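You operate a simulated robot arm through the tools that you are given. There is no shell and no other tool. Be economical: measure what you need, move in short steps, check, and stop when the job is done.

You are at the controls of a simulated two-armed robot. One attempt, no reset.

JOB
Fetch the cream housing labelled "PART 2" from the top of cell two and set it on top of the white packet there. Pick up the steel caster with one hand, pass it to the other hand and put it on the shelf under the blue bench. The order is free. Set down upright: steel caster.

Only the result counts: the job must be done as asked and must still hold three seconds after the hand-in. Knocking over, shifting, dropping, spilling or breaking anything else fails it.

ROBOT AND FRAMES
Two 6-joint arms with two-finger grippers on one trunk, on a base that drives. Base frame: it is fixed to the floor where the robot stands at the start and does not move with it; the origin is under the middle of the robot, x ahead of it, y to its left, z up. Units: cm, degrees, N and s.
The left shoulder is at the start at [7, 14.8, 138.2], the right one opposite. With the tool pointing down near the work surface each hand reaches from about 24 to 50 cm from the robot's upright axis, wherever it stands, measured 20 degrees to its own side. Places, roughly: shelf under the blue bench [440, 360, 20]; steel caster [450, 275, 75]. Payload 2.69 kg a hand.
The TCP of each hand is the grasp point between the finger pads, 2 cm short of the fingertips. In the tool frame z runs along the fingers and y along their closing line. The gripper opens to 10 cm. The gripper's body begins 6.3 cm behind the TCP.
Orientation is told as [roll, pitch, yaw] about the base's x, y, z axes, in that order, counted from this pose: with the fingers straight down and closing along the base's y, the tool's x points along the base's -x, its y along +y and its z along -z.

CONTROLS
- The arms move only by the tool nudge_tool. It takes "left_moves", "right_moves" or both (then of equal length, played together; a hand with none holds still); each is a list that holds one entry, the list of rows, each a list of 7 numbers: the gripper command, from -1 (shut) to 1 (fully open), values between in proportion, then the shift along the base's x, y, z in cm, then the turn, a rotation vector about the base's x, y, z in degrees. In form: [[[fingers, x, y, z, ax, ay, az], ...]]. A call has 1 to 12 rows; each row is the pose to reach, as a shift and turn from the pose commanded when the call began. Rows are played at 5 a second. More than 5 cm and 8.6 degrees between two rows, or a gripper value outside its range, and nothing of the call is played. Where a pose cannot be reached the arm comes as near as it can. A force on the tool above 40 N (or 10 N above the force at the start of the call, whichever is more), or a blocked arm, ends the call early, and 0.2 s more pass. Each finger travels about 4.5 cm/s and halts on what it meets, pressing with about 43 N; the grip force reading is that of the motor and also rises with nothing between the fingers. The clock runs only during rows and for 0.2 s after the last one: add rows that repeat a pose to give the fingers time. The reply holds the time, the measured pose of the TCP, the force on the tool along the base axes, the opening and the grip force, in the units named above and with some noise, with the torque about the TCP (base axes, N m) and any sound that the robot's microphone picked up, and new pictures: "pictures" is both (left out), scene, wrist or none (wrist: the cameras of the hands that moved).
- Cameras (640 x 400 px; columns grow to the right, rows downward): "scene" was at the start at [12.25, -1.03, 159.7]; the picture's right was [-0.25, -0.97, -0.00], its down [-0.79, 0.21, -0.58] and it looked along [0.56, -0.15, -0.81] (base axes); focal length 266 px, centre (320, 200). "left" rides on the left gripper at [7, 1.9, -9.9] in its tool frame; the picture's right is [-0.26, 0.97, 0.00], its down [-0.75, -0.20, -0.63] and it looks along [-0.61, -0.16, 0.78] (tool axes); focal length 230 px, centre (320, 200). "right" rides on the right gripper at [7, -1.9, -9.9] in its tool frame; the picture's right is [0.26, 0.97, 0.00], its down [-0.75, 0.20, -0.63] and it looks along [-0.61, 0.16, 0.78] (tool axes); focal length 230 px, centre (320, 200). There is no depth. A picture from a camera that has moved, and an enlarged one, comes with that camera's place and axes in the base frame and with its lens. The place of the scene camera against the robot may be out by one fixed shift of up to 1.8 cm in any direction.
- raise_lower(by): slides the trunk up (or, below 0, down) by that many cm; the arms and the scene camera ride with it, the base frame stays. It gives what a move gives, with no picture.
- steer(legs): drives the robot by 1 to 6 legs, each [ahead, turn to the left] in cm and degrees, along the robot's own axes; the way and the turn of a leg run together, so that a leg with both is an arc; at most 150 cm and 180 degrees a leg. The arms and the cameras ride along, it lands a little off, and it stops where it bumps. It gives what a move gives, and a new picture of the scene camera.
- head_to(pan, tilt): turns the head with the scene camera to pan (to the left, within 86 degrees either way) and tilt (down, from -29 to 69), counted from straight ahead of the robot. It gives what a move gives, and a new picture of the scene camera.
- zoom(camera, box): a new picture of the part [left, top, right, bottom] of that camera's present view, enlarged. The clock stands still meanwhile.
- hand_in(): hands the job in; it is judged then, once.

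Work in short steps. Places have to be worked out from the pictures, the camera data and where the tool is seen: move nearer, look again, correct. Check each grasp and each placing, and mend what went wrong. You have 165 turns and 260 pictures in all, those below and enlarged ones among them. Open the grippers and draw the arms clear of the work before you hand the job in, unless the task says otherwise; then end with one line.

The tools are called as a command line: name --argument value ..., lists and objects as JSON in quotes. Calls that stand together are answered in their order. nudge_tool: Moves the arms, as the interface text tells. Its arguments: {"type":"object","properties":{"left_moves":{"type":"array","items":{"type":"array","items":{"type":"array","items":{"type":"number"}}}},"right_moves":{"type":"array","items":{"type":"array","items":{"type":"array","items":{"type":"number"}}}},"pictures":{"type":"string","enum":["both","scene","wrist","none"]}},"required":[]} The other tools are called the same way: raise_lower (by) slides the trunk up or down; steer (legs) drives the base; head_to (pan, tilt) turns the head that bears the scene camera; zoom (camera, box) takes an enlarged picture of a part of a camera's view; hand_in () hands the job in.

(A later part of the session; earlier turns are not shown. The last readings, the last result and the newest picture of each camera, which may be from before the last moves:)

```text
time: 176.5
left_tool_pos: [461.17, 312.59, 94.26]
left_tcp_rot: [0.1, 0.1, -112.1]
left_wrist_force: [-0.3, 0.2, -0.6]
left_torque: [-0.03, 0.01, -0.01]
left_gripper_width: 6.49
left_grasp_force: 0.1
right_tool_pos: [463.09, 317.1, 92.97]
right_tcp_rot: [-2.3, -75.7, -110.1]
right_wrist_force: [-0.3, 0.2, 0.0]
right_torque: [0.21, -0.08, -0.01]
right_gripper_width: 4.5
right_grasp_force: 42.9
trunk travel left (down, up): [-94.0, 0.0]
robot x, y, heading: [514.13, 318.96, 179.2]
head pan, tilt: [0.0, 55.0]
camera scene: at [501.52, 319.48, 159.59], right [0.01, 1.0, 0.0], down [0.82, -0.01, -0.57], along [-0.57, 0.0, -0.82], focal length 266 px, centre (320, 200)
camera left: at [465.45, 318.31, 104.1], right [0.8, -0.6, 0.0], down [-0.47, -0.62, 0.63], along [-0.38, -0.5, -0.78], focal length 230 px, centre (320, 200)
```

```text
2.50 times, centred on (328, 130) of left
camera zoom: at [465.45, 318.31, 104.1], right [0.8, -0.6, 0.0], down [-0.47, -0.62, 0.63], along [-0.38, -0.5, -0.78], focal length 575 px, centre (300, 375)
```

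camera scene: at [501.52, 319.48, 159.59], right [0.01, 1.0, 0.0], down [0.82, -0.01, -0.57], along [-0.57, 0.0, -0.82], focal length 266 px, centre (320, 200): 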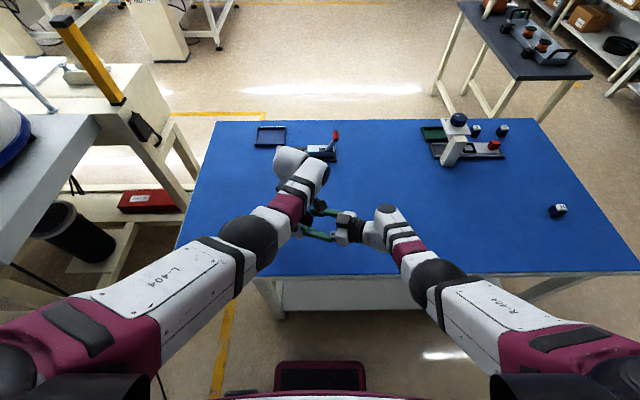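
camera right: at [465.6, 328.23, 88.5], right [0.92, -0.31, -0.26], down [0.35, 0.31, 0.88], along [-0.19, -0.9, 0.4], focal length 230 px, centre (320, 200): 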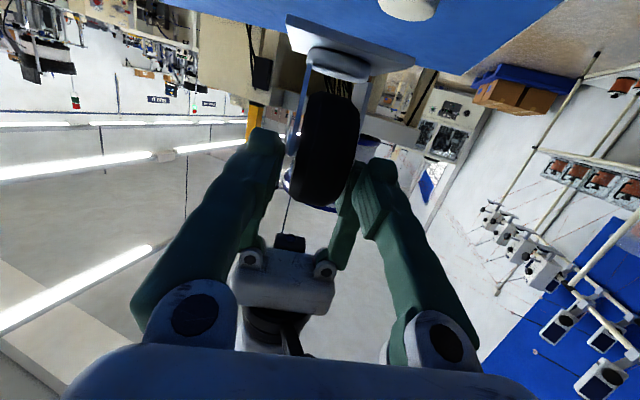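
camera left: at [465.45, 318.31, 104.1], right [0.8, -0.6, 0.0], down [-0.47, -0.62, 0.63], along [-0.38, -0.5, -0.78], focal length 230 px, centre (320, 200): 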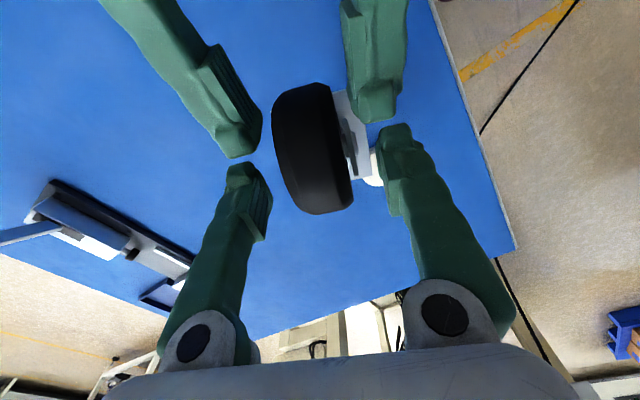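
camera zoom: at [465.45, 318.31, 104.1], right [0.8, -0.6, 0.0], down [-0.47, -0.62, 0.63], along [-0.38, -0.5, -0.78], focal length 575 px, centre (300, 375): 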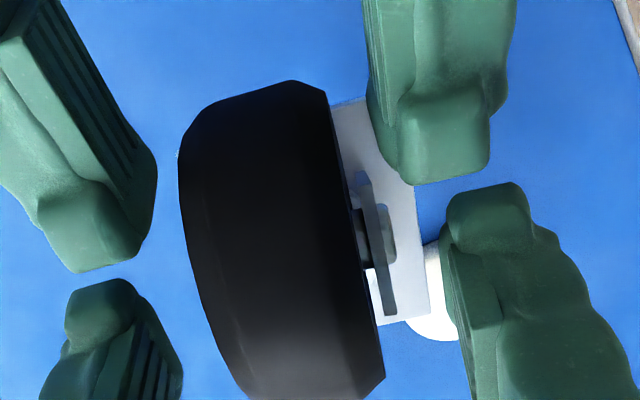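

The caster stays in place. Before going on I raise the left hand a little and re-read the right hand's load.

nudge_tool --left_moves '[[[0.5, 0, 0, 0, 0, 0, 0], [0.5, 0, 0, 1, 0, 0, 0], [0.5, 0, 0, 2.5, 0, 0, 0], [0.5, 0, 0, 2.5, 0, 0, 0]]]' --pictures "wrist"

zoom --camera "right" --box '[200, 0, 456, 160]'

```text
time: 177.5
left_tool_pos: [461.22, 312.58, 96.54]
left_tcp_rot: [0.0, 0.1, -112.1]
left_wrist_force: [0.3, 0.0, -0.7]
left_torque: [0.01, 0.02, 0.04]
left_gripper_width: 7.5
left_grasp_force: 0.1
right_tool_pos: [463.1, 317.04, 92.89]
right_tcp_rot: [-2.2, -75.7, -110.0]
right_wrist_force: [0.3, -0.9, -0.4]
right_torque: [0.2, -0.07, 0.03]
right_gripper_width: 4.49
right_grasp_force: 43.6
trunk travel left (down, up): [-94.0, 0.0]
robot x, y, heading: [513.61, 318.56, 179.5]
head pan, tilt: [0.0, 55.0]
camera left: at [465.56, 318.29, 106.53], right [0.8, -0.6, 0.0], down [-0.47, -0.62, 0.63], along [-0.38, -0.5, -0.78], focal length 230 px, centre (320, 200)
```

left: 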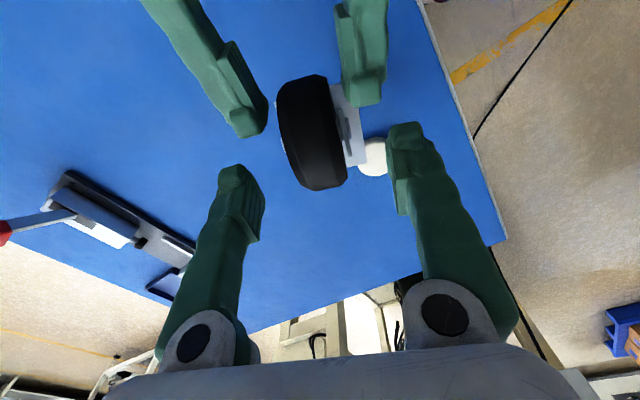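

```text
2.50 times, centred on (328, 80) of right
camera zoom: at [465.63, 328.21, 88.49], right [0.92, -0.31, -0.26], down [0.35, 0.32, 0.88], along [-0.19, -0.9, 0.4], focal length 575 px, centre (300, 500)
```

zoom: 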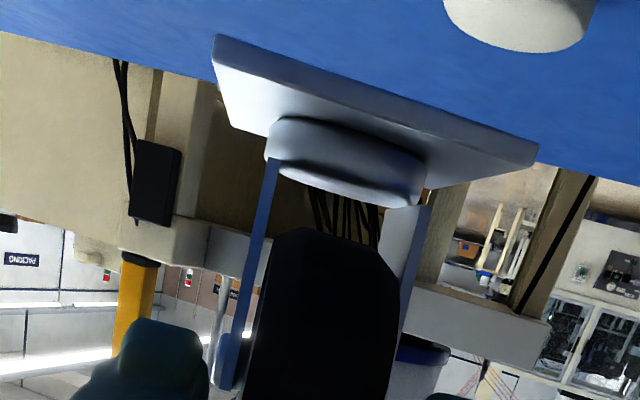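

The right hand carries the caster upright. I lift the left hand clear and move it aside to the left.

nudge_tool --left_moves '[[[0.5, 0, 0, 3, 0, 0, 0], [0.5, 0, -2, 6, 0, 0, -7], [0.5, 0, -6, 7, 0, 0, -14], [0.5, 0, -10, 7, 0, 0, -21], [0.5, 0, -14, 7, 0, 0, -28], [0.5, 0, -18, 7, 0, 0, -36], [0.5, 0, -22, 7, 0, 0, -44], [0.5, 0, -24, 7, 0, 0, -52], [0.5, 0, -24, 7, 0, 0, -60], [0.5, 0, -24, 7, 0, 0, -67], [0.5, 0, -24, 7, 0, 0, -67]]]' --pictures "scene"

steer --legs '[[-38, 0]]'

head_to --pan -15 --tilt 40

```text
time: 179.9
left_tool_pos: [461.14, 288.47, 103.72]
left_tcp_rot: [0.0, 0.3, -179.2]
left_wrist_force: [0.5, -0.4, -0.9]
left_torque: [0.01, -0.01, 0.0]
left_gripper_width: 7.51
left_grasp_force: 0.1
right_tool_pos: [463.06, 317.07, 92.95]
right_tcp_rot: [-2.3, -75.7, -110.0]
right_wrist_force: [1.2, -0.3, -0.3]
right_torque: [0.21, -0.13, -0.02]
right_gripper_width: 4.5
right_grasp_force: 43.3
trunk travel left (down, up): [-94.0, 0.0]
robot x, y, heading: [513.45, 318.73, 179.3]
head pan, tilt: [0.0, 55.0]
camera scene: at [501.52, 319.43, 159.59], right [0.01, 1.0, 0.0], down [0.82, -0.01, -0.57], along [-0.57, 0.01, -0.82], focal length 266 px, centre (320, 200)
```

scene: 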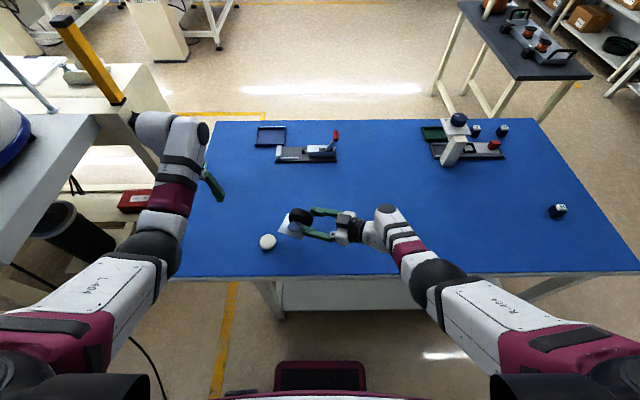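

```text
time: 182.3
left_tool_pos: [498.5, 288.43, 103.63]
left_tcp_rot: [0.0, 0.4, -179.4]
left_wrist_force: [0.1, -0.4, -0.2]
left_torque: [0.02, -0.02, 0.02]
left_gripper_width: 7.49
left_grasp_force: 0.1
right_tool_pos: [500.54, 316.93, 92.85]
right_tcp_rot: [-1.9, -75.8, -110.7]
right_wrist_force: [0.1, -0.3, -5.2]
right_torque: [0.22, -0.13, 0.02]
right_gripper_width: 4.49
right_grasp_force: 42.8
trunk travel left (down, up): [-94.0, 0.0]
robot x, y, heading: [551.46, 318.06, 179.2]
head pan, tilt: [0.0, 55.0]
camera scene: at [538.9, 319.12, 159.56], right [0.01, 1.0, 0.0], down [0.82, -0.01, -0.57], along [-0.57, 0.01, -0.82], focal length 266 px, centre (320, 200)
```

scene: 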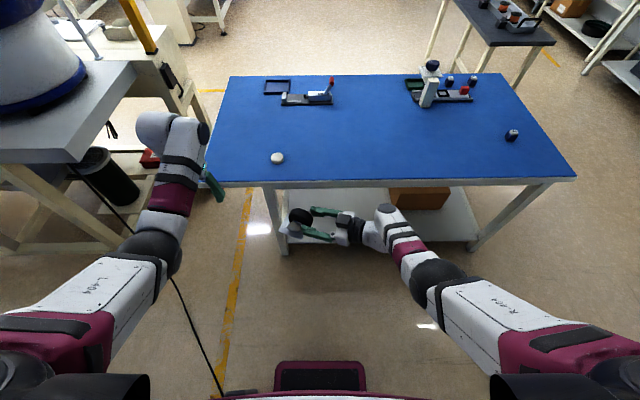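

```text
time: 183.1
left_tool_pos: [498.62, 288.4, 103.63]
left_tcp_rot: [-0.1, 0.3, -179.4]
left_wrist_force: [-0.1, 0.8, -0.2]
left_torque: [-0.02, -0.03, 0.02]
left_gripper_width: 7.48
left_grasp_force: 0.2
right_tool_pos: [500.85, 316.93, 92.87]
right_tcp_rot: [-2.5, -75.7, -110.1]
right_wrist_force: [0.3, -0.4, -4.6]
right_torque: [0.21, -0.1, -0.01]
right_gripper_width: 4.5
right_grasp_force: 43.0
trunk travel left (down, up): [-94.0, 0.0]
robot x, y, heading: [551.66, 318.22, 179.1]
head pan, tilt: [-15.0, 40.0]
camera scene: at [538.29, 321.33, 161.66], right [0.27, 0.96, 0.0], down [0.62, -0.17, -0.77], along [-0.74, 0.21, -0.64], focal length 266 px, centre (320, 200)
```

scene: 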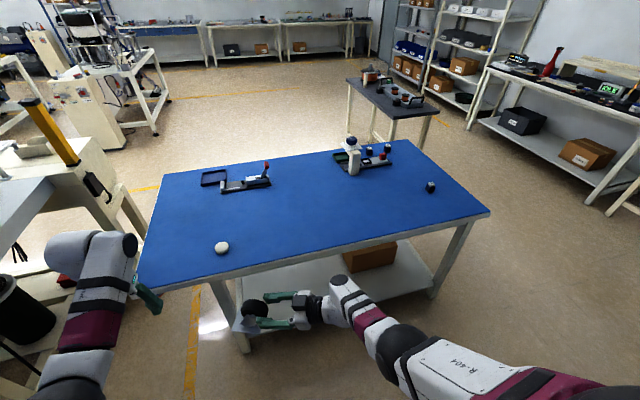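

The right hand alone now carries the load (-4.6 N). I tuck the left hand back, extend and raise the right hand a bit, before lowering the trunk toward shelf height behind the bench.

nudge_tool --left_moves '[[[0.5, 2, -1, 0, 0, 0, 0], [0.5, 4, -3, 0, 0, 0, 0], [0.5, 6, -5, 0, 0, 0, 0], [0.5, 8, -6, 0, 0, 0, 0], [0.5, 8, -6, 0, 0, 0, 0]]]' --right_moves '[[[-1, -2, 0, 2.5, 0, 0, 0], [-1, -4, 0, 5, 0, 0, 0], [-1, -6, 0, 8, 0, 0, 0], [-1, -8, 0, 11, 0, 0, 0], [-1, -8, 0, 11, 0, 0, 0]]]' --pictures "scene"

raise_lower --by -45

head_to --pan -5 --tilt 35

```text
time: 184.3
left_tool_pos: [506.33, 282.11, 103.0]
left_tcp_rot: [0.0, 0.1, -179.4]
left_wrist_force: [0.3, -0.2, -0.4]
left_torque: [-0.02, -0.02, 0.03]
left_gripper_width: 7.53
left_grasp_force: 0.1
left hand out of reach, approached as far as the arm can: row 4, 5
right_tool_pos: [492.87, 316.94, 104.18]
right_tcp_rot: [-2.2, -75.7, -110.3]
right_wrist_force: [-0.1, -0.3, -4.0]
right_torque: [0.21, -0.08, 0.01]
right_gripper_width: 4.51
right_grasp_force: 42.9
trunk travel left (down, up): [-94.0, 0.0]
robot x, y, heading: [551.77, 318.16, 179.1]
head pan, tilt: [-15.0, 40.0]
camera scene: at [538.24, 321.36, 161.66], right [0.27, 0.96, 0.0], down [0.62, -0.17, -0.77], along [-0.74, 0.21, -0.64], focal length 266 px, centre (320, 200)
```

scene: 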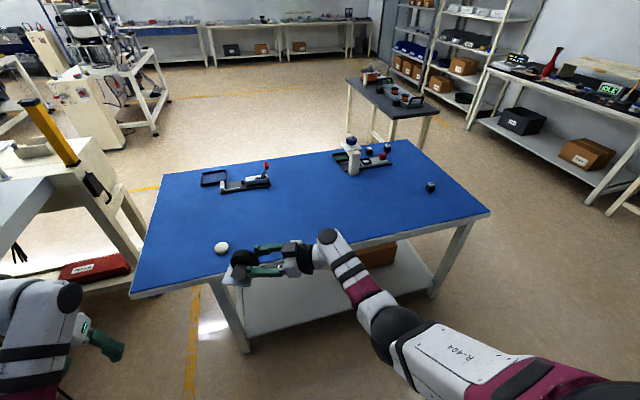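

```text
refused: -45 is not a number from -40 to 40
```

```text
time: 185.0
left_tool_pos: [506.29, 282.23, 103.11]
left_tcp_rot: [-0.1, 0.1, -179.3]
left_wrist_force: [0.1, -0.6, 0.0]
left_torque: [-0.03, -0.02, 0.0]
left_gripper_width: 7.52
left_grasp_force: 0.0
right_tool_pos: [492.83, 316.96, 104.1]
right_tcp_rot: [-2.4, -75.7, -110.3]
right_wrist_force: [-0.4, -0.8, -5.0]
right_torque: [0.21, -0.07, 0.01]
right_gripper_width: 4.51
right_grasp_force: 43.1
trunk travel left (down, up): [-94.0, 0.0]
robot x, y, heading: [551.62, 317.84, 179.1]
head pan, tilt: [-5.0, 35.0]
camera scene: at [537.65, 319.93, 162.41], right [0.1, 0.99, 0.0], down [0.57, -0.06, -0.82], along [-0.81, 0.08, -0.57], focal length 266 px, centre (320, 200)
```

scene: 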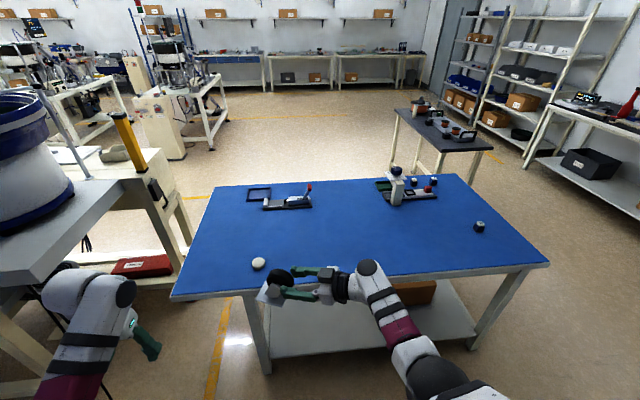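

The trunk step limit is 40 cm. The caster is about 10 cm clear of the bench's back edge, so I lower by 40 and look.

raise_lower --by -40

head_to --pan -5 --tilt 30

```text
time: 188.8
left_tool_pos: [506.46, 282.17, 63.14]
left_tcp_rot: [-0.1, 0.1, -179.4]
left_wrist_force: [-0.7, 0.4, 0.9]
left_torque: [-0.01, 0.01, -0.03]
left_gripper_width: 7.5
left_grasp_force: 0.2
right_tool_pos: [493.03, 316.74, 64.07]
right_tcp_rot: [-2.3, -75.7, -110.3]
right_wrist_force: [-0.9, 0.1, -4.9]
right_torque: [0.23, -0.08, -0.01]
right_gripper_width: 4.49
right_grasp_force: 43.1
trunk travel left (down, up): [-54.0, 40.0]
robot x, y, heading: [551.6, 317.86, 179.1]
head pan, tilt: [-5.0, 35.0]
```

```text
time: 189.5
left_tool_pos: [506.4, 282.1, 62.98]
left_tcp_rot: [-0.2, 0.2, -179.4]
left_wrist_force: [0.4, -0.2, 0.2]
left_torque: [0.02, -0.01, -0.02]
left_gripper_width: 7.53
left_grasp_force: 0.1
right_tool_pos: [492.83, 316.78, 64.04]
right_tcp_rot: [-2.3, -75.8, -110.3]
right_wrist_force: [0.5, 0.0, -4.8]
right_torque: [0.25, -0.11, -0.01]
right_gripper_width: 4.5
right_grasp_force: 42.8
trunk travel left (down, up): [-54.0, 40.0]
robot x, y, heading: [551.38, 318.14, 179.5]
head pan, tilt: [-5.0, 30.0]
camera scene: at [537.47, 319.93, 123.19], right [0.1, 0.99, 0.0], down [0.5, -0.05, -0.87], along [-0.86, 0.09, -0.5], focal length 266 px, centre (320, 200)
```

scene: 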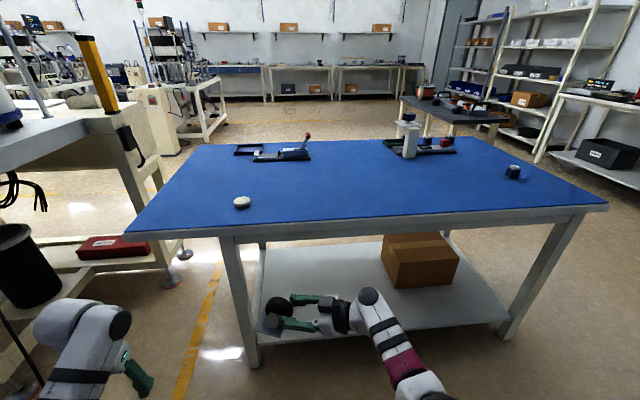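

I enlarge the shelf's near edge and the caster to gauge the shelf height.

zoom --camera "scene" --box '[200, 220, 520, 400]'

zoom --camera "right" --box '[0, 0, 640, 400]'

```text
2.00 times, centred on (360, 310) of scene
camera zoom: at [537.47, 319.93, 123.19], right [0.1, 0.99, 0.0], down [0.5, -0.05, -0.87], along [-0.86, 0.09, -0.5], focal length 531 px, centre (240, -20)
```

zoom: 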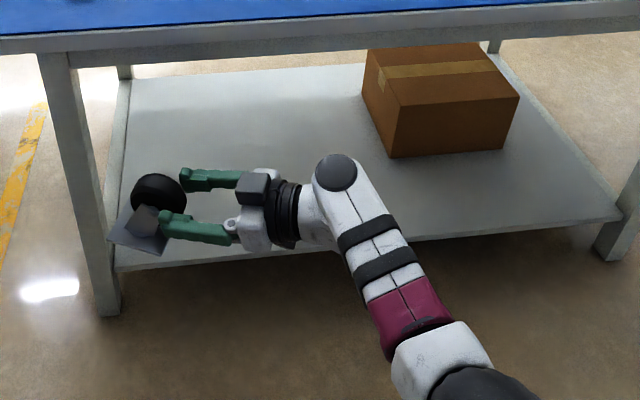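

```text
1.00 times, centred on (320, 200) of right (not enlarged: the box is as wide or as high as the picture)
camera zoom: at [495.51, 327.98, 59.61], right [0.91, -0.31, -0.26], down [0.36, 0.31, 0.88], along [-0.19, -0.9, 0.4], focal length 230 px, centre (320, 200)
```

zoom: 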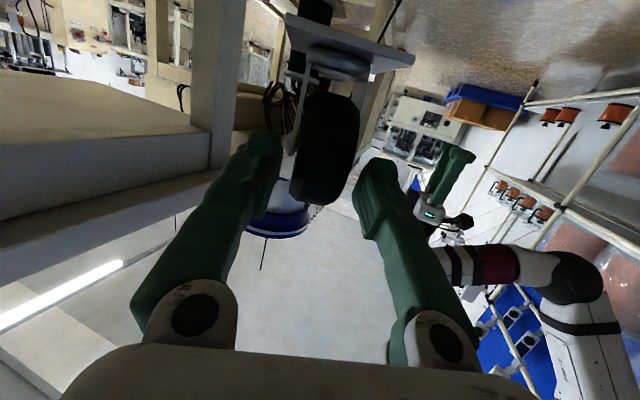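

The shelf's back edge is at x ≈ 471 and z ≈ 18.7, with the box away at y > 362. I turn the right hand by -30° so its camera stays outside the shelf, shift it 7 cm in y, then lower further.

nudge_tool --right_moves '[[[-1, 0, 1.4, 0, 0, 0, -6], [-1, 0, 2.8, 0, 0, 0, -12], [-1, 0, 4.2, 0, 0, 0, -18], [-1, 0, 5.6, 0, 0, 0, -24], [-1, 0, 7, 0, 0, 0, -30], [-1, 0, 7, 0, 0, 0, -30]]]' --pictures "none"

raise_lower --by -34

head_to --pan 0 --tilt 40

```text
time: 190.9
left_tool_pos: [506.34, 282.16, 63.01]
left_tcp_rot: [0.0, 0.2, -179.4]
left_wrist_force: [-0.4, 0.2, 0.6]
left_torque: [-0.01, 0.0, 0.01]
left_gripper_width: 7.5
left_grasp_force: 0.0
right_tool_pos: [492.95, 323.83, 64.0]
right_tcp_rot: [-2.1, -75.7, -140.4]
right_wrist_force: [0.5, -0.5, -4.3]
right_torque: [0.19, -0.2, -0.01]
right_gripper_width: 4.47
right_grasp_force: 42.8
trunk travel left (down, up): [-54.0, 40.0]
robot x, y, heading: [551.4, 318.13, 179.2]
head pan, tilt: [-5.0, 30.0]
```

```text
time: 194.2
left_tool_pos: [506.4, 282.12, 29.04]
left_tcp_rot: [-0.1, 0.3, -179.3]
left_wrist_force: [-0.1, -0.5, 0.5]
left_torque: [0.01, 0.03, -0.01]
left_gripper_width: 7.54
left_grasp_force: 0.0
right_tool_pos: [493.09, 323.86, 30.06]
right_tcp_rot: [-2.4, -75.7, -140.3]
right_wrist_force: [0.0, -0.2, -4.4]
right_torque: [0.08, -0.19, -0.01]
right_gripper_width: 4.51
right_grasp_force: 42.9
trunk travel left (down, up): [-20.0, 74.0]
robot x, y, heading: [551.43, 317.88, 179.2]
head pan, tilt: [-5.0, 30.0]
```

```text
time: 194.9
left_tool_pos: [506.32, 282.28, 29.11]
left_tcp_rot: [0.0, 0.2, -179.3]
left_wrist_force: [-0.2, -0.3, 0.2]
left_torque: [0.0, 0.0, 0.01]
left_gripper_width: 7.53
left_grasp_force: 0.2
right_tool_pos: [492.98, 323.93, 29.99]
right_tcp_rot: [-2.4, -75.7, -140.2]
right_wrist_force: [-0.3, -0.1, -5.1]
right_torque: [0.14, -0.19, -0.02]
right_gripper_width: 4.5
right_grasp_force: 43.3
trunk travel left (down, up): [-20.0, 74.0]
robot x, y, heading: [551.49, 317.98, 179.0]
head pan, tilt: [0.0, 40.0]
camera scene: at [538.0, 319.16, 87.67], right [0.01, 1.0, 0.0], down [0.64, -0.01, -0.77], along [-0.77, 0.01, -0.64], focal length 266 px, centre (320, 200)
```

scene: 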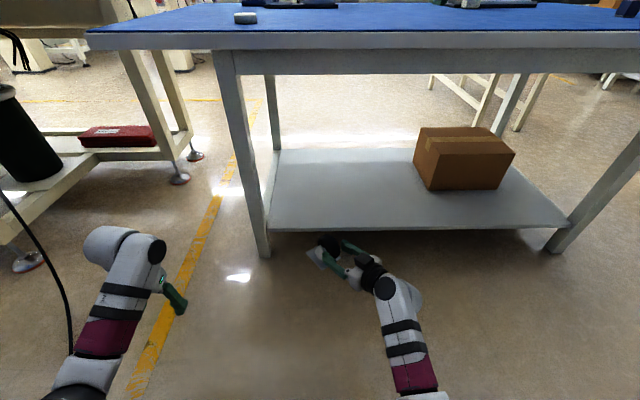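

Everything hangs clear. I raise the right hand 3 cm for margin and drive 26 cm forward so the caster comes over the shelf.

nudge_tool --right_moves '[[[-1, 0, 0, 1.5, 0, 0, 0], [-1, 0, 0, 3, 0, 0, 0], [-1, 0, 0, 3, 0, 0, 0]]]' --pictures "wrist"

steer --legs '[[16, 0]]'

zoom --camera "scene" --box '[220, 200, 476, 360]'

```text
time: 195.7
left_tool_pos: [506.48, 282.18, 29.03]
left_tcp_rot: [-0.1, 0.3, -179.4]
left_wrist_force: [-0.4, 0.0, 0.3]
left_torque: [0.03, 0.01, -0.03]
left_gripper_width: 7.51
left_grasp_force: 0.0
right_tool_pos: [493.07, 323.85, 33.04]
right_tcp_rot: [-2.5, -75.7, -140.1]
right_wrist_force: [0.2, 1.1, -4.7]
right_torque: [0.16, -0.18, -0.01]
right_gripper_width: 4.5
right_grasp_force: 43.2
trunk travel left (down, up): [-20.0, 74.0]
robot x, y, heading: [551.06, 318.27, 179.1]
head pan, tilt: [0.0, 40.0]
camera right: at [500.85, 332.22, 28.65], right [0.64, -0.73, -0.26], down [0.46, 0.09, 0.88], along [-0.62, -0.68, 0.4], focal length 230 px, centre (320, 200)
```

right: 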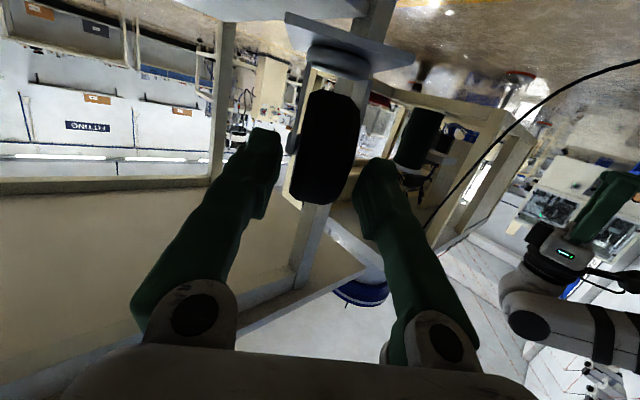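

```text
time: 197.1
left_tool_pos: [490.46, 282.44, 29.1]
left_tcp_rot: [0.0, 0.2, -179.5]
left_wrist_force: [0.9, -0.4, 0.8]
left_torque: [0.02, -0.01, -0.02]
left_gripper_width: 7.5
left_grasp_force: 0.1
right_tool_pos: [477.05, 324.06, 33.0]
right_tcp_rot: [-2.3, -75.8, -140.3]
right_wrist_force: [0.1, -0.7, -5.3]
right_torque: [0.17, -0.18, 0.01]
right_gripper_width: 4.49
right_grasp_force: 43.3
trunk travel left (down, up): [-20.0, 74.0]
robot x, y, heading: [535.39, 317.78, 179.1]
head pan, tilt: [0.0, 40.0]
camera scene: at [522.04, 319.4, 87.66], right [0.01, 1.0, 0.0], down [0.64, -0.01, -0.77], along [-0.77, 0.01, -0.64], focal length 266 px, centre (320, 200)
```

scene: 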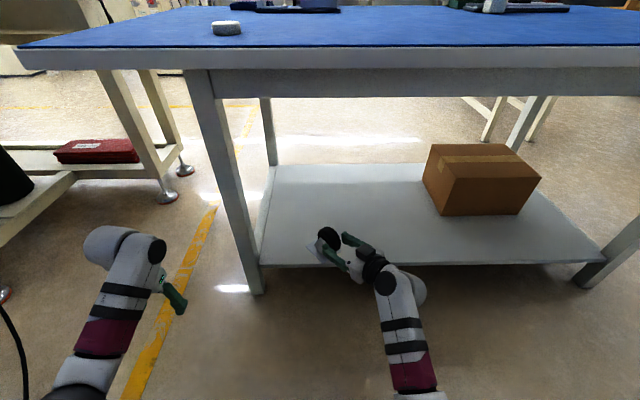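

```text
2.50 times, centred on (348, 280) of scene
camera zoom: at [522.04, 319.4, 87.66], right [0.01, 1.0, 0.0], down [0.64, -0.01, -0.77], along [-0.77, 0.01, -0.64], focal length 664 px, centre (250, 0)
```

zoom: 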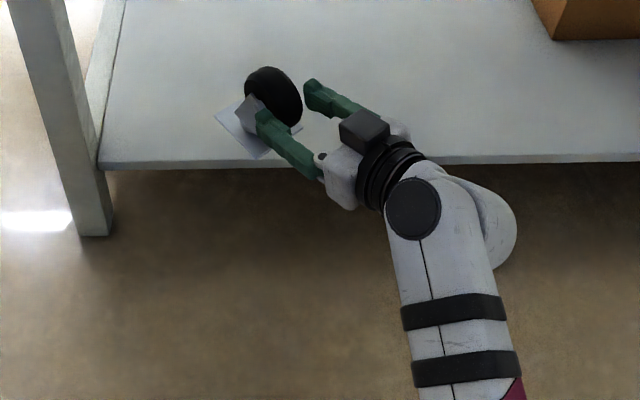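

It's on course, with the plate well clear of the leg. I drive 11 cm more.

steer --legs '[[11, 0]]'

zoom --camera "scene" --box '[220, 210, 476, 370]'

```text
time: 198.3
left_tool_pos: [479.65, 282.54, 29.08]
left_tcp_rot: [-0.1, 0.2, -179.4]
left_wrist_force: [0.4, -0.3, -0.6]
left_torque: [0.0, 0.01, -0.02]
left_gripper_width: 7.51
left_grasp_force: 0.1
right_tool_pos: [466.21, 324.32, 33.19]
right_tcp_rot: [-2.3, -75.7, -140.3]
right_wrist_force: [0.0, 0.4, -4.8]
right_torque: [0.1, -0.19, -0.04]
right_gripper_width: 4.52
right_grasp_force: 43.0
trunk travel left (down, up): [-20.0, 74.0]
robot x, y, heading: [524.48, 318.49, 179.3]
head pan, tilt: [0.0, 40.0]
camera scene: at [511.13, 319.56, 87.66], right [0.01, 1.0, 0.0], down [0.64, -0.01, -0.77], along [-0.77, 0.01, -0.64], focal length 266 px, centre (320, 200)
```

scene: 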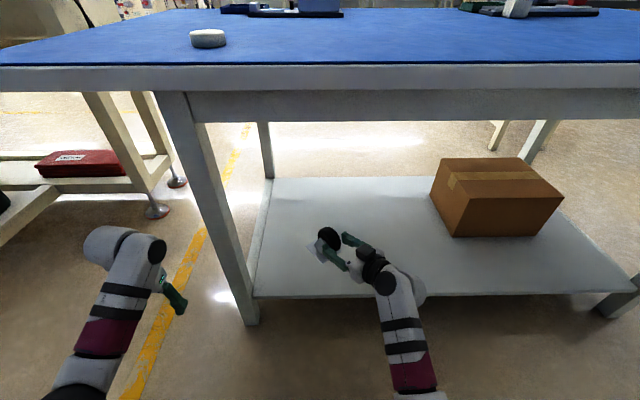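

```text
2.50 times, centred on (348, 290) of scene
camera zoom: at [511.13, 319.56, 87.66], right [0.01, 1.0, 0.0], down [0.64, -0.01, -0.77], along [-0.77, 0.01, -0.64], focal length 664 px, centre (250, -25)
```

zoom: 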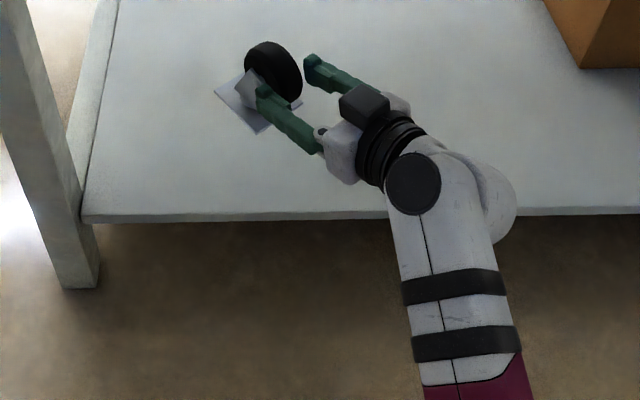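

The caster is over the shelf at about (461, 320), well inside the edge. I lower it gently, watching the force.

nudge_tool --right_moves '[[[-1, 0, 0, -1, 0, 0, 0], [-1, 0, 0, -2, 0, 0, 0], [-1, 0, 0, -3, 0, 0, 0], [-1, 0, 0, -4, 0, 0, 0], [-1, 0, 0, -4, 0, 0, 0]]]' --pictures "wrist"

zoom --camera "scene" --box '[280, 210, 408, 290]'

```text
time: 199.5
left_tool_pos: [479.55, 282.56, 29.16]
left_tcp_rot: [0.0, 0.2, -179.4]
left_wrist_force: [0.9, -0.3, -0.1]
left_torque: [0.0, 0.0, 0.01]
left_gripper_width: 7.52
left_grasp_force: 0.0
right_tool_pos: [466.2, 324.33, 29.01]
right_tcp_rot: [-2.4, -75.7, -140.2]
right_wrist_force: [-0.9, 0.5, -4.9]
right_torque: [0.16, -0.23, 0.0]
right_gripper_width: 4.5
right_grasp_force: 43.1
trunk travel left (down, up): [-20.0, 74.0]
robot x, y, heading: [524.48, 318.61, 179.5]
head pan, tilt: [0.0, 40.0]
camera right: at [473.98, 332.69, 24.54], right [0.64, -0.73, -0.26], down [0.46, 0.09, 0.88], along [-0.62, -0.68, 0.4], focal length 230 px, centre (320, 200)
```

right: 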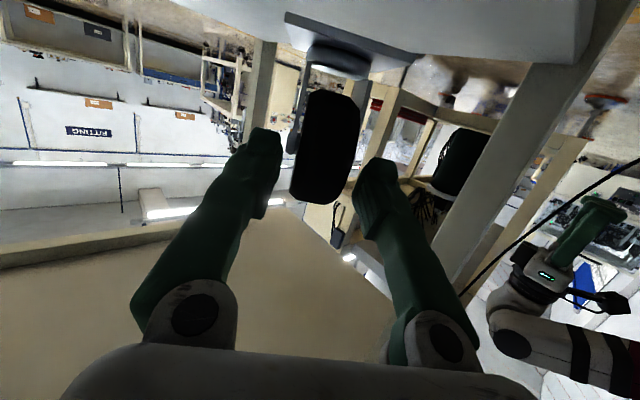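

```text
5.00 times, centred on (344, 250) of scene
camera zoom: at [511.14, 319.56, 87.66], right [0.01, 1.0, 0.0], down [0.64, -0.01, -0.77], along [-0.77, 0.01, -0.64], focal length 1328 px, centre (200, -50)
```

zoom: 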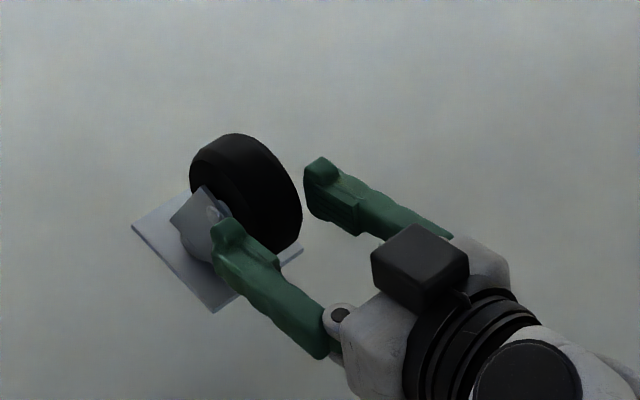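

No contact yet. I continue in 4 mm steps.

nudge_tool --right_moves '[[[-1, 0, 0, -0.4, 0, 0, 0], [-1, 0, 0, -0.8, 0, 0, 0], [-1, 0, 0, -1.2, 0, 0, 0], [-1, 0, 0, -1.6, 0, 0, 0], [-1, 0, 0, -1.6, 0, 0, 0]]]' --pictures "none"

```text
time: 200.7
left_tool_pos: [479.61, 282.6, 29.04]
left_tcp_rot: [-0.1, 0.3, -179.4]
left_wrist_force: [0.9, 0.1, -1.0]
left_torque: [0.0, -0.02, 0.03]
left_gripper_width: 7.49
left_grasp_force: 0.1
right_tool_pos: [466.19, 324.28, 27.46]
right_tcp_rot: [-2.2, -75.6, -140.3]
right_wrist_force: [0.5, 1.0, -6.6]
right_torque: [0.16, -0.17, -0.02]
right_gripper_width: 4.51
right_grasp_force: 42.8
trunk travel left (down, up): [-20.0, 74.0]
robot x, y, heading: [524.35, 318.65, 179.1]
head pan, tilt: [0.0, 40.0]
```

nudge_tool --right_moves '[[[-1, 0, 0, -0.3, 0, 0, 0], [-1, 0, 0, -0.6, 0, 0, 0], [-1, 0, 0, -0.9, 0, 0, 0], [-1, 0, 0, -0.9, 0, 0, 0]]]' --pictures "wrist"

zoom --camera "scene" --box '[280, 210, 408, 290]'

```text
time: 201.7
left_tool_pos: [479.51, 282.52, 29.08]
left_tcp_rot: [0.0, 0.1, -179.4]
left_wrist_force: [0.4, 0.3, 0.0]
left_torque: [-0.01, 0.0, 0.01]
left_gripper_width: 7.48
left_grasp_force: 0.0
right_tool_pos: [466.08, 324.26, 26.54]
right_tcp_rot: [-2.3, -75.7, -140.3]
right_wrist_force: [0.5, -0.7, -5.2]
right_torque: [0.13, -0.19, 0.02]
right_gripper_width: 4.5
right_grasp_force: 43.0
trunk travel left (down, up): [-20.0, 74.0]
robot x, y, heading: [524.41, 318.52, 179.3]
head pan, tilt: [0.0, 40.0]
camera right: at [473.99, 332.61, 22.08], right [0.64, -0.73, -0.26], down [0.46, 0.09, 0.88], along [-0.62, -0.68, 0.4], focal length 230 px, centre (320, 200)
```

right: 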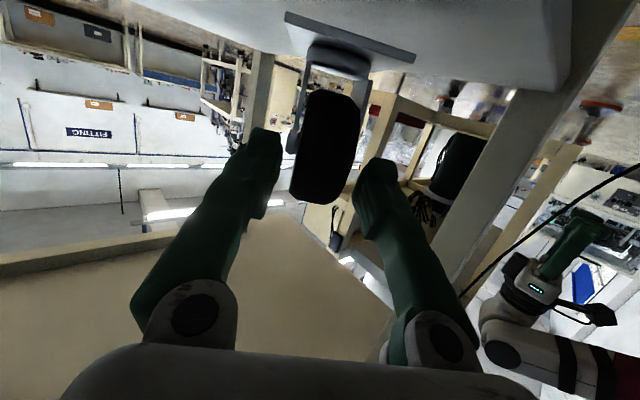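

```text
5.00 times, centred on (344, 250) of scene
camera zoom: at [511.14, 319.56, 87.66], right [0.01, 1.0, 0.0], down [0.64, -0.01, -0.77], along [-0.77, 0.01, -0.64], focal length 1328 px, centre (200, -50)
```

zoom: 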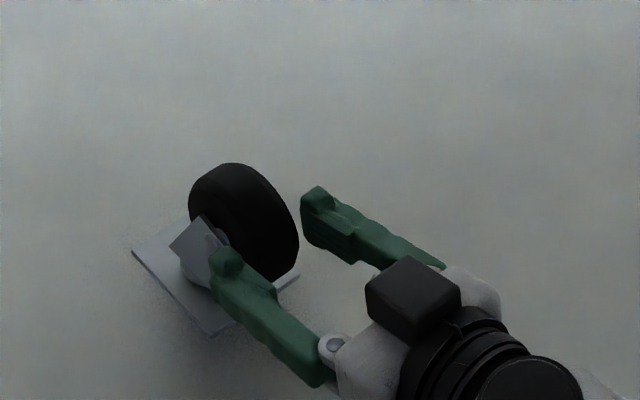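

Still hanging free, with a contact shadow beginning to show. I continue in 3 mm steps.

nudge_tool --right_moves '[[[-1, 0, 0, -0.3, 0, 0, 0], [-1, 0, 0, -0.6, 0, 0, 0], [-1, 0, 0, -0.6, 0, 0, 0]]]' --pictures "none"

nudge_tool --right_moves '[[[-1, 0, 0, -0.3, 0, 0, 0], [-1, 0, 0, -0.6, 0, 0, 0], [-1, 0, 0, -0.6, 0, 0, 0]]]' --pictures "wrist"

```text
time: 202.5
left_tool_pos: [479.52, 282.53, 29.09]
left_tcp_rot: [-0.1, 0.2, -179.4]
left_wrist_force: [-0.7, -0.1, -0.1]
left_torque: [-0.01, -0.02, -0.03]
left_gripper_width: 7.53
left_grasp_force: 0.1
right_tool_pos: [466.17, 324.31, 25.88]
right_tcp_rot: [-2.5, -75.6, -140.2]
right_wrist_force: [-0.1, -0.1, -5.8]
right_torque: [0.17, -0.17, -0.03]
right_gripper_width: 4.48
right_grasp_force: 43.0
trunk travel left (down, up): [-20.0, 74.0]
robot x, y, heading: [524.51, 318.65, 178.9]
head pan, tilt: [0.0, 40.0]
```

```text
time: 203.3
left_tool_pos: [479.62, 282.36, 29.15]
left_tcp_rot: [0.0, 0.3, -179.4]
left_wrist_force: [-0.2, 0.2, -0.6]
left_torque: [0.0, -0.02, -0.02]
left_gripper_width: 7.49
left_grasp_force: 0.1
right_tool_pos: [466.09, 324.29, 25.2]
right_tcp_rot: [-2.4, -75.8, -140.2]
right_wrist_force: [-0.6, -0.7, -3.3]
right_torque: [0.15, -0.19, 0.03]
right_gripper_width: 4.49
right_grasp_force: 43.3
trunk travel left (down, up): [-20.0, 74.0]
robot x, y, heading: [524.88, 318.41, 179.4]
head pan, tilt: [0.0, 40.0]
camera right: at [474.01, 332.68, 20.86], right [0.64, -0.73, -0.26], down [0.46, 0.09, 0.88], along [-0.62, -0.68, 0.4], focal length 230 px, centre (320, 200)
```

right: 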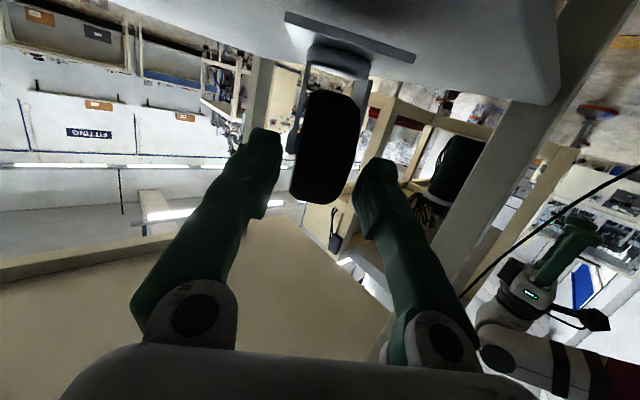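

The force is easing (-3.3 N), so contact may be beginning. I lower in 2 mm steps.

nudge_tool --right_moves '[[[-1, 0, 0, -0.2, 0, 0, 0], [-1, 0, 0, -0.3, 0, 0, 0], [-1, 0, 0, -0.3, 0, 0, 0]]]' --pictures "none"

```text
time: 204.1
left_tool_pos: [479.55, 282.47, 29.02]
left_tcp_rot: [-0.1, 0.2, -179.3]
left_wrist_force: [0.2, -0.8, 0.1]
left_torque: [0.01, 0.0, -0.01]
left_gripper_width: 7.49
left_grasp_force: 0.1
right_tool_pos: [466.22, 324.26, 25.05]
right_tcp_rot: [-2.2, -75.6, -140.4]
right_wrist_force: [0.1, 0.1, -5.3]
right_torque: [0.16, -0.21, 0.02]
right_gripper_width: 4.47
right_grasp_force: 43.1
trunk travel left (down, up): [-20.0, 74.0]
robot x, y, heading: [524.83, 318.51, 179.1]
head pan, tilt: [0.0, 40.0]
```

Not yet in contact, so I go on.

nudge_tool --right_moves '[[[-1, 0, 0, -0.3, 0, 0, 0], [-1, 0, 0, -0.6, 0, 0, 0], [-1, 0, 0, -0.6, 0, 0, 0]]]' --pictures "none"

zoom --camera "scene" --box '[280, 210, 408, 290]'

zoom --camera "right" --box '[260, 0, 452, 120]'

```text
time: 204.9
left_tool_pos: [479.61, 282.62, 29.09]
left_tcp_rot: [0.0, 0.2, -179.5]
left_wrist_force: [-0.2, 0.7, -0.7]
left_torque: [0.03, -0.02, 0.01]
left_gripper_width: 7.49
left_grasp_force: 0.0
right_tool_pos: [466.3, 324.24, 24.34]
right_tcp_rot: [-2.1, -75.7, -140.3]
right_wrist_force: [-0.3, 0.1, -4.6]
right_torque: [0.13, -0.21, 0.0]
right_gripper_width: 4.5
right_grasp_force: 43.1
trunk travel left (down, up): [-20.0, 74.0]
robot x, y, heading: [524.69, 318.53, 179.3]
head pan, tilt: [0.0, 40.0]
```

```text
5.00 times, centred on (344, 250) of scene
camera zoom: at [511.14, 319.56, 87.66], right [0.01, 1.0, 0.0], down [0.64, -0.01, -0.77], along [-0.77, 0.01, -0.64], focal length 1328 px, centre (200, -50)
```

zoom: 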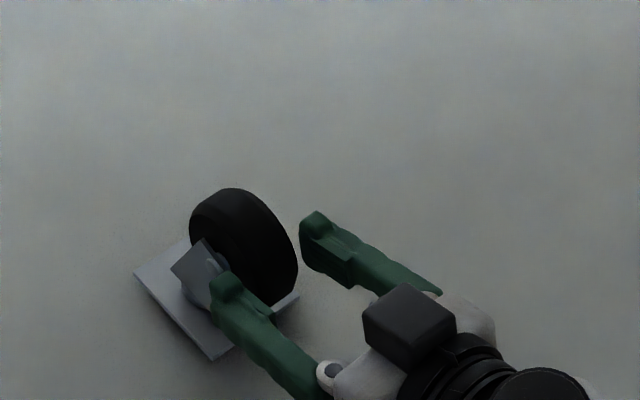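

```text
3.33 times, centred on (356, 60) of right
camera zoom: at [474.06, 332.65, 19.94], right [0.64, -0.73, -0.26], down [0.46, 0.09, 0.88], along [-0.62, -0.68, 0.4], focal length 767 px, centre (200, 667)
```

zoom: 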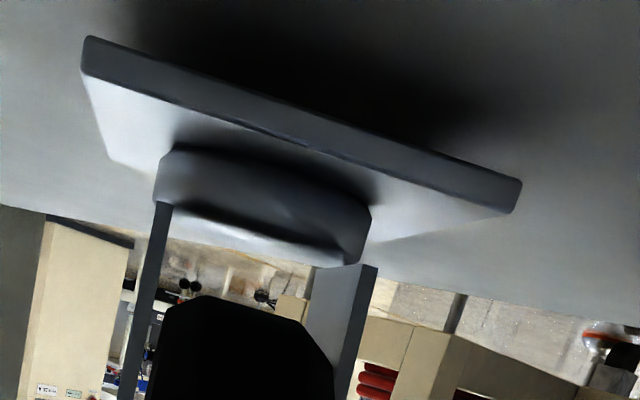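

The plate hovers just above the shelf with a strong shadow beneath. I go on down in 3 mm steps.

nudge_tool --right_moves '[[[-1, 0, 0, -0.3, 0, 0, 0], [-1, 0, 0, -0.6, 0, 0, 0], [-1, 0, 0, -0.6, 0, 0, 0]]]' --pictures "none"

zoom --camera "right" --box '[260, 0, 452, 120]'

```text
time: 205.7
left_tool_pos: [479.54, 282.52, 29.12]
left_tcp_rot: [0.0, 0.2, -179.4]
left_wrist_force: [0.1, -0.1, 0.5]
left_torque: [0.0, 0.01, -0.01]
left_gripper_width: 7.45
left_grasp_force: 0.1
right_tool_pos: [466.21, 324.34, 23.77]
right_tcp_rot: [-2.3, -75.7, -140.5]
right_wrist_force: [0.4, -0.9, -4.3]
right_torque: [0.18, -0.2, 0.0]
right_gripper_width: 4.51
right_grasp_force: 42.9
trunk travel left (down, up): [-20.0, 74.0]
robot x, y, heading: [524.08, 318.85, 179.3]
head pan, tilt: [0.0, 40.0]
```

```text
3.33 times, centred on (356, 60) of right
camera zoom: at [473.98, 332.67, 19.32], right [0.64, -0.73, -0.26], down [0.46, 0.09, 0.88], along [-0.62, -0.68, 0.4], focal length 767 px, centre (200, 667)
```

zoom: 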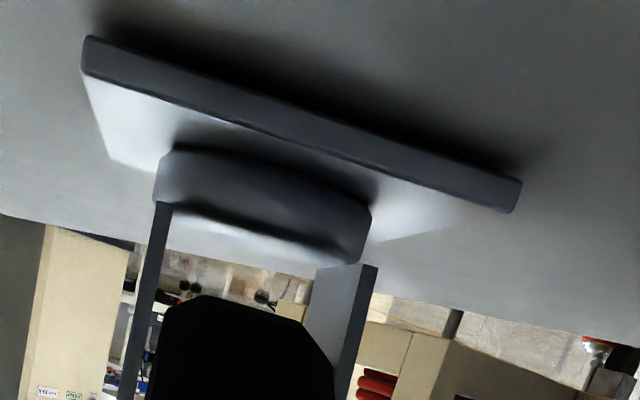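

The shadow gap is closing. Next 4 mm.

nudge_tool --right_moves '[[[-1, 0, 0, -0.2, 0, 0, 0], [-1, 0, 0, -0.4, 0, 0, 0], [-1, 0, 0, -0.4, 0, 0, 0]]]' --pictures "none"

zoom --camera "right" --box '[260, 0, 452, 120]'

```text
time: 206.5
left_tool_pos: [479.58, 282.51, 29.23]
left_tcp_rot: [-0.1, 0.1, -179.4]
left_wrist_force: [-0.1, -0.5, 0.0]
left_torque: [-0.01, -0.01, -0.02]
left_gripper_width: 7.5
left_grasp_force: 0.0
right_tool_pos: [465.99, 324.18, 23.7]
right_tcp_rot: [-2.7, -75.9, -139.9]
right_wrist_force: [0.4, 0.3, 5.4]
right_torque: [-0.63, 0.4, -0.01]
right_gripper_width: 4.5
right_grasp_force: 43.3
trunk travel left (down, up): [-20.0, 74.0]
robot x, y, heading: [524.85, 318.58, 179.3]
head pan, tilt: [0.0, 40.0]
```

```text
3.33 times, centred on (356, 60) of right
camera zoom: at [473.92, 332.58, 19.15], right [0.63, -0.73, -0.26], down [0.47, 0.09, 0.88], along [-0.61, -0.68, 0.4], focal length 767 px, centre (200, 667)
```

zoom: 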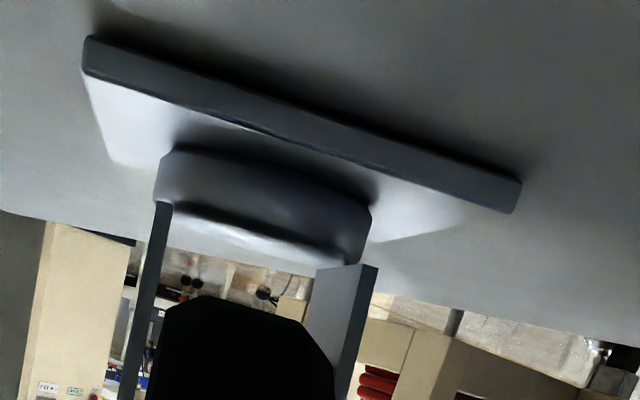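

Contact: about 10 N on the shelf. I open the fingers and, once they're clear, withdraw straight back along them.

nudge_tool --right_moves '[[[-0.05, 0, 0, 0.1, 0, 0, 0], [0.1, 0, 0, 0.1, 0, 0, 0], [0.3, 0, 0, 0.1, 0, 0, 0], [0.4, 0, 0, 0.1, 0, 0, 0], [0.4, 0, 0, 0.1, 0, 0, 0]]]' --pictures "wrist"

zoom --camera "scene" --box '[280, 210, 408, 290]'

```text
time: 207.7
left_tool_pos: [479.56, 282.48, 29.15]
left_tcp_rot: [-0.1, 0.1, -179.4]
left_wrist_force: [-0.3, 0.5, -0.5]
left_torque: [0.0, 0.01, 0.02]
left_gripper_width: 7.51
left_grasp_force: 0.0
right_tool_pos: [466.12, 324.2, 23.47]
right_tcp_rot: [-2.4, -75.7, -140.2]
right_wrist_force: [0.0, -0.3, 0.1]
right_torque: [0.02, -0.01, -0.04]
right_gripper_width: 6.99
right_grasp_force: 0.1
trunk travel left (down, up): [-20.0, 74.0]
robot x, y, heading: [524.55, 318.62, 179.5]
head pan, tilt: [0.0, 40.0]
camera right: at [474.02, 332.64, 19.09], right [0.64, -0.73, -0.26], down [0.46, 0.09, 0.88], along [-0.62, -0.68, 0.4], focal length 230 px, centre (320, 200)
```

right: 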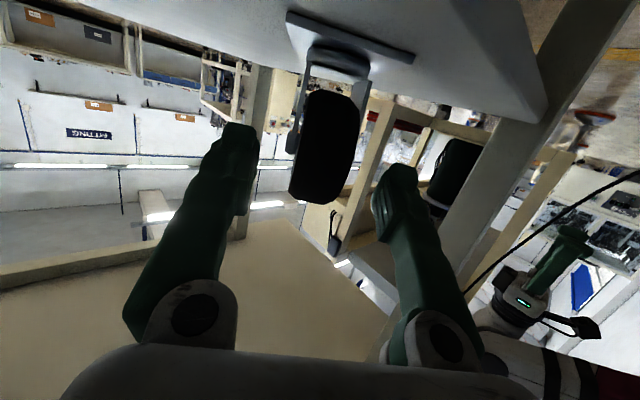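

```text
5.00 times, centred on (344, 250) of scene
camera zoom: at [511.21, 319.56, 87.67], right [0.01, 1.0, 0.0], down [0.64, -0.01, -0.77], along [-0.77, 0.01, -0.64], focal length 1328 px, centre (200, -50)
```

zoom: 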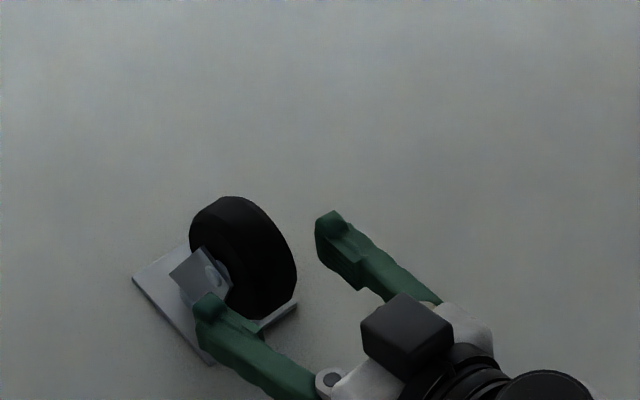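

The caster stands by itself, and the fingers are free on both sides. I withdraw along the finger direction.

nudge_tool --right_moves '[[[0.4, 1.1, 0.93, 0.4, 0, 0, 0], [0.4, 2.2, 1.85, 0.75, 0, 0, 0], [0.4, 3.7, 3.1, 1.3, 0, 0, 0], [0.4, 5.2, 4.3, 1.8, 0, 0, 0], [0.4, 6.7, 5.5, 2.4, 0, 0, 0], [0.4, 7.4, 6.2, 2.6, 0, 0, 0], [0.4, 7.4, 6.2, 2.6, 0, 0, 0]]]'

```text
time: 209.3
left_tool_pos: [479.54, 282.45, 29.15]
left_tcp_rot: [0.0, 0.0, -179.4]
left_wrist_force: [0.5, -0.4, -0.5]
left_torque: [-0.02, 0.03, 0.02]
left_gripper_width: 7.48
left_grasp_force: 0.1
right_tool_pos: [473.56, 330.54, 26.12]
right_tcp_rot: [-2.4, -75.7, -140.2]
right_wrist_force: [-0.3, 0.1, 0.7]
right_torque: [0.01, 0.02, 0.02]
right_gripper_width: 7.02
right_grasp_force: 0.0
trunk travel left (down, up): [-20.0, 74.0]
robot x, y, heading: [524.35, 318.57, 179.1]
head pan, tilt: [0.0, 40.0]
camera scene: at [511.21, 319.56, 87.67], right [0.01, 1.0, 0.0], down [0.64, -0.01, -0.77], along [-0.77, 0.01, -0.64], focal length 266 px, centre (320, 200)
camera right: at [481.47, 338.88, 21.76], right [0.64, -0.73, -0.26], down [0.46, 0.09, 0.88], along [-0.62, -0.68, 0.4], focal length 230 px, centre (320, 200)
```

scene: 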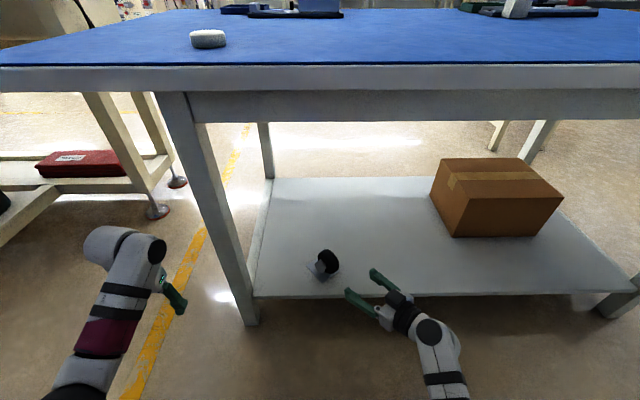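
right: 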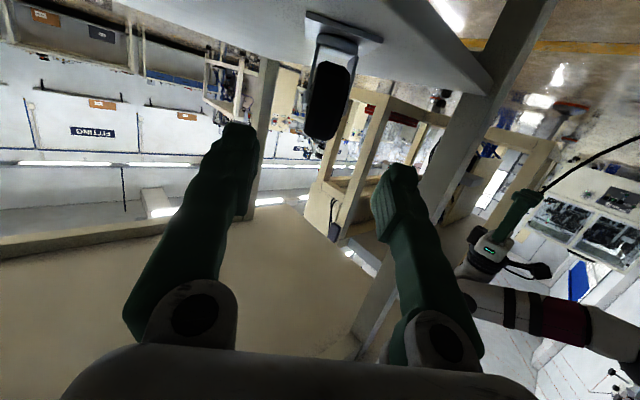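

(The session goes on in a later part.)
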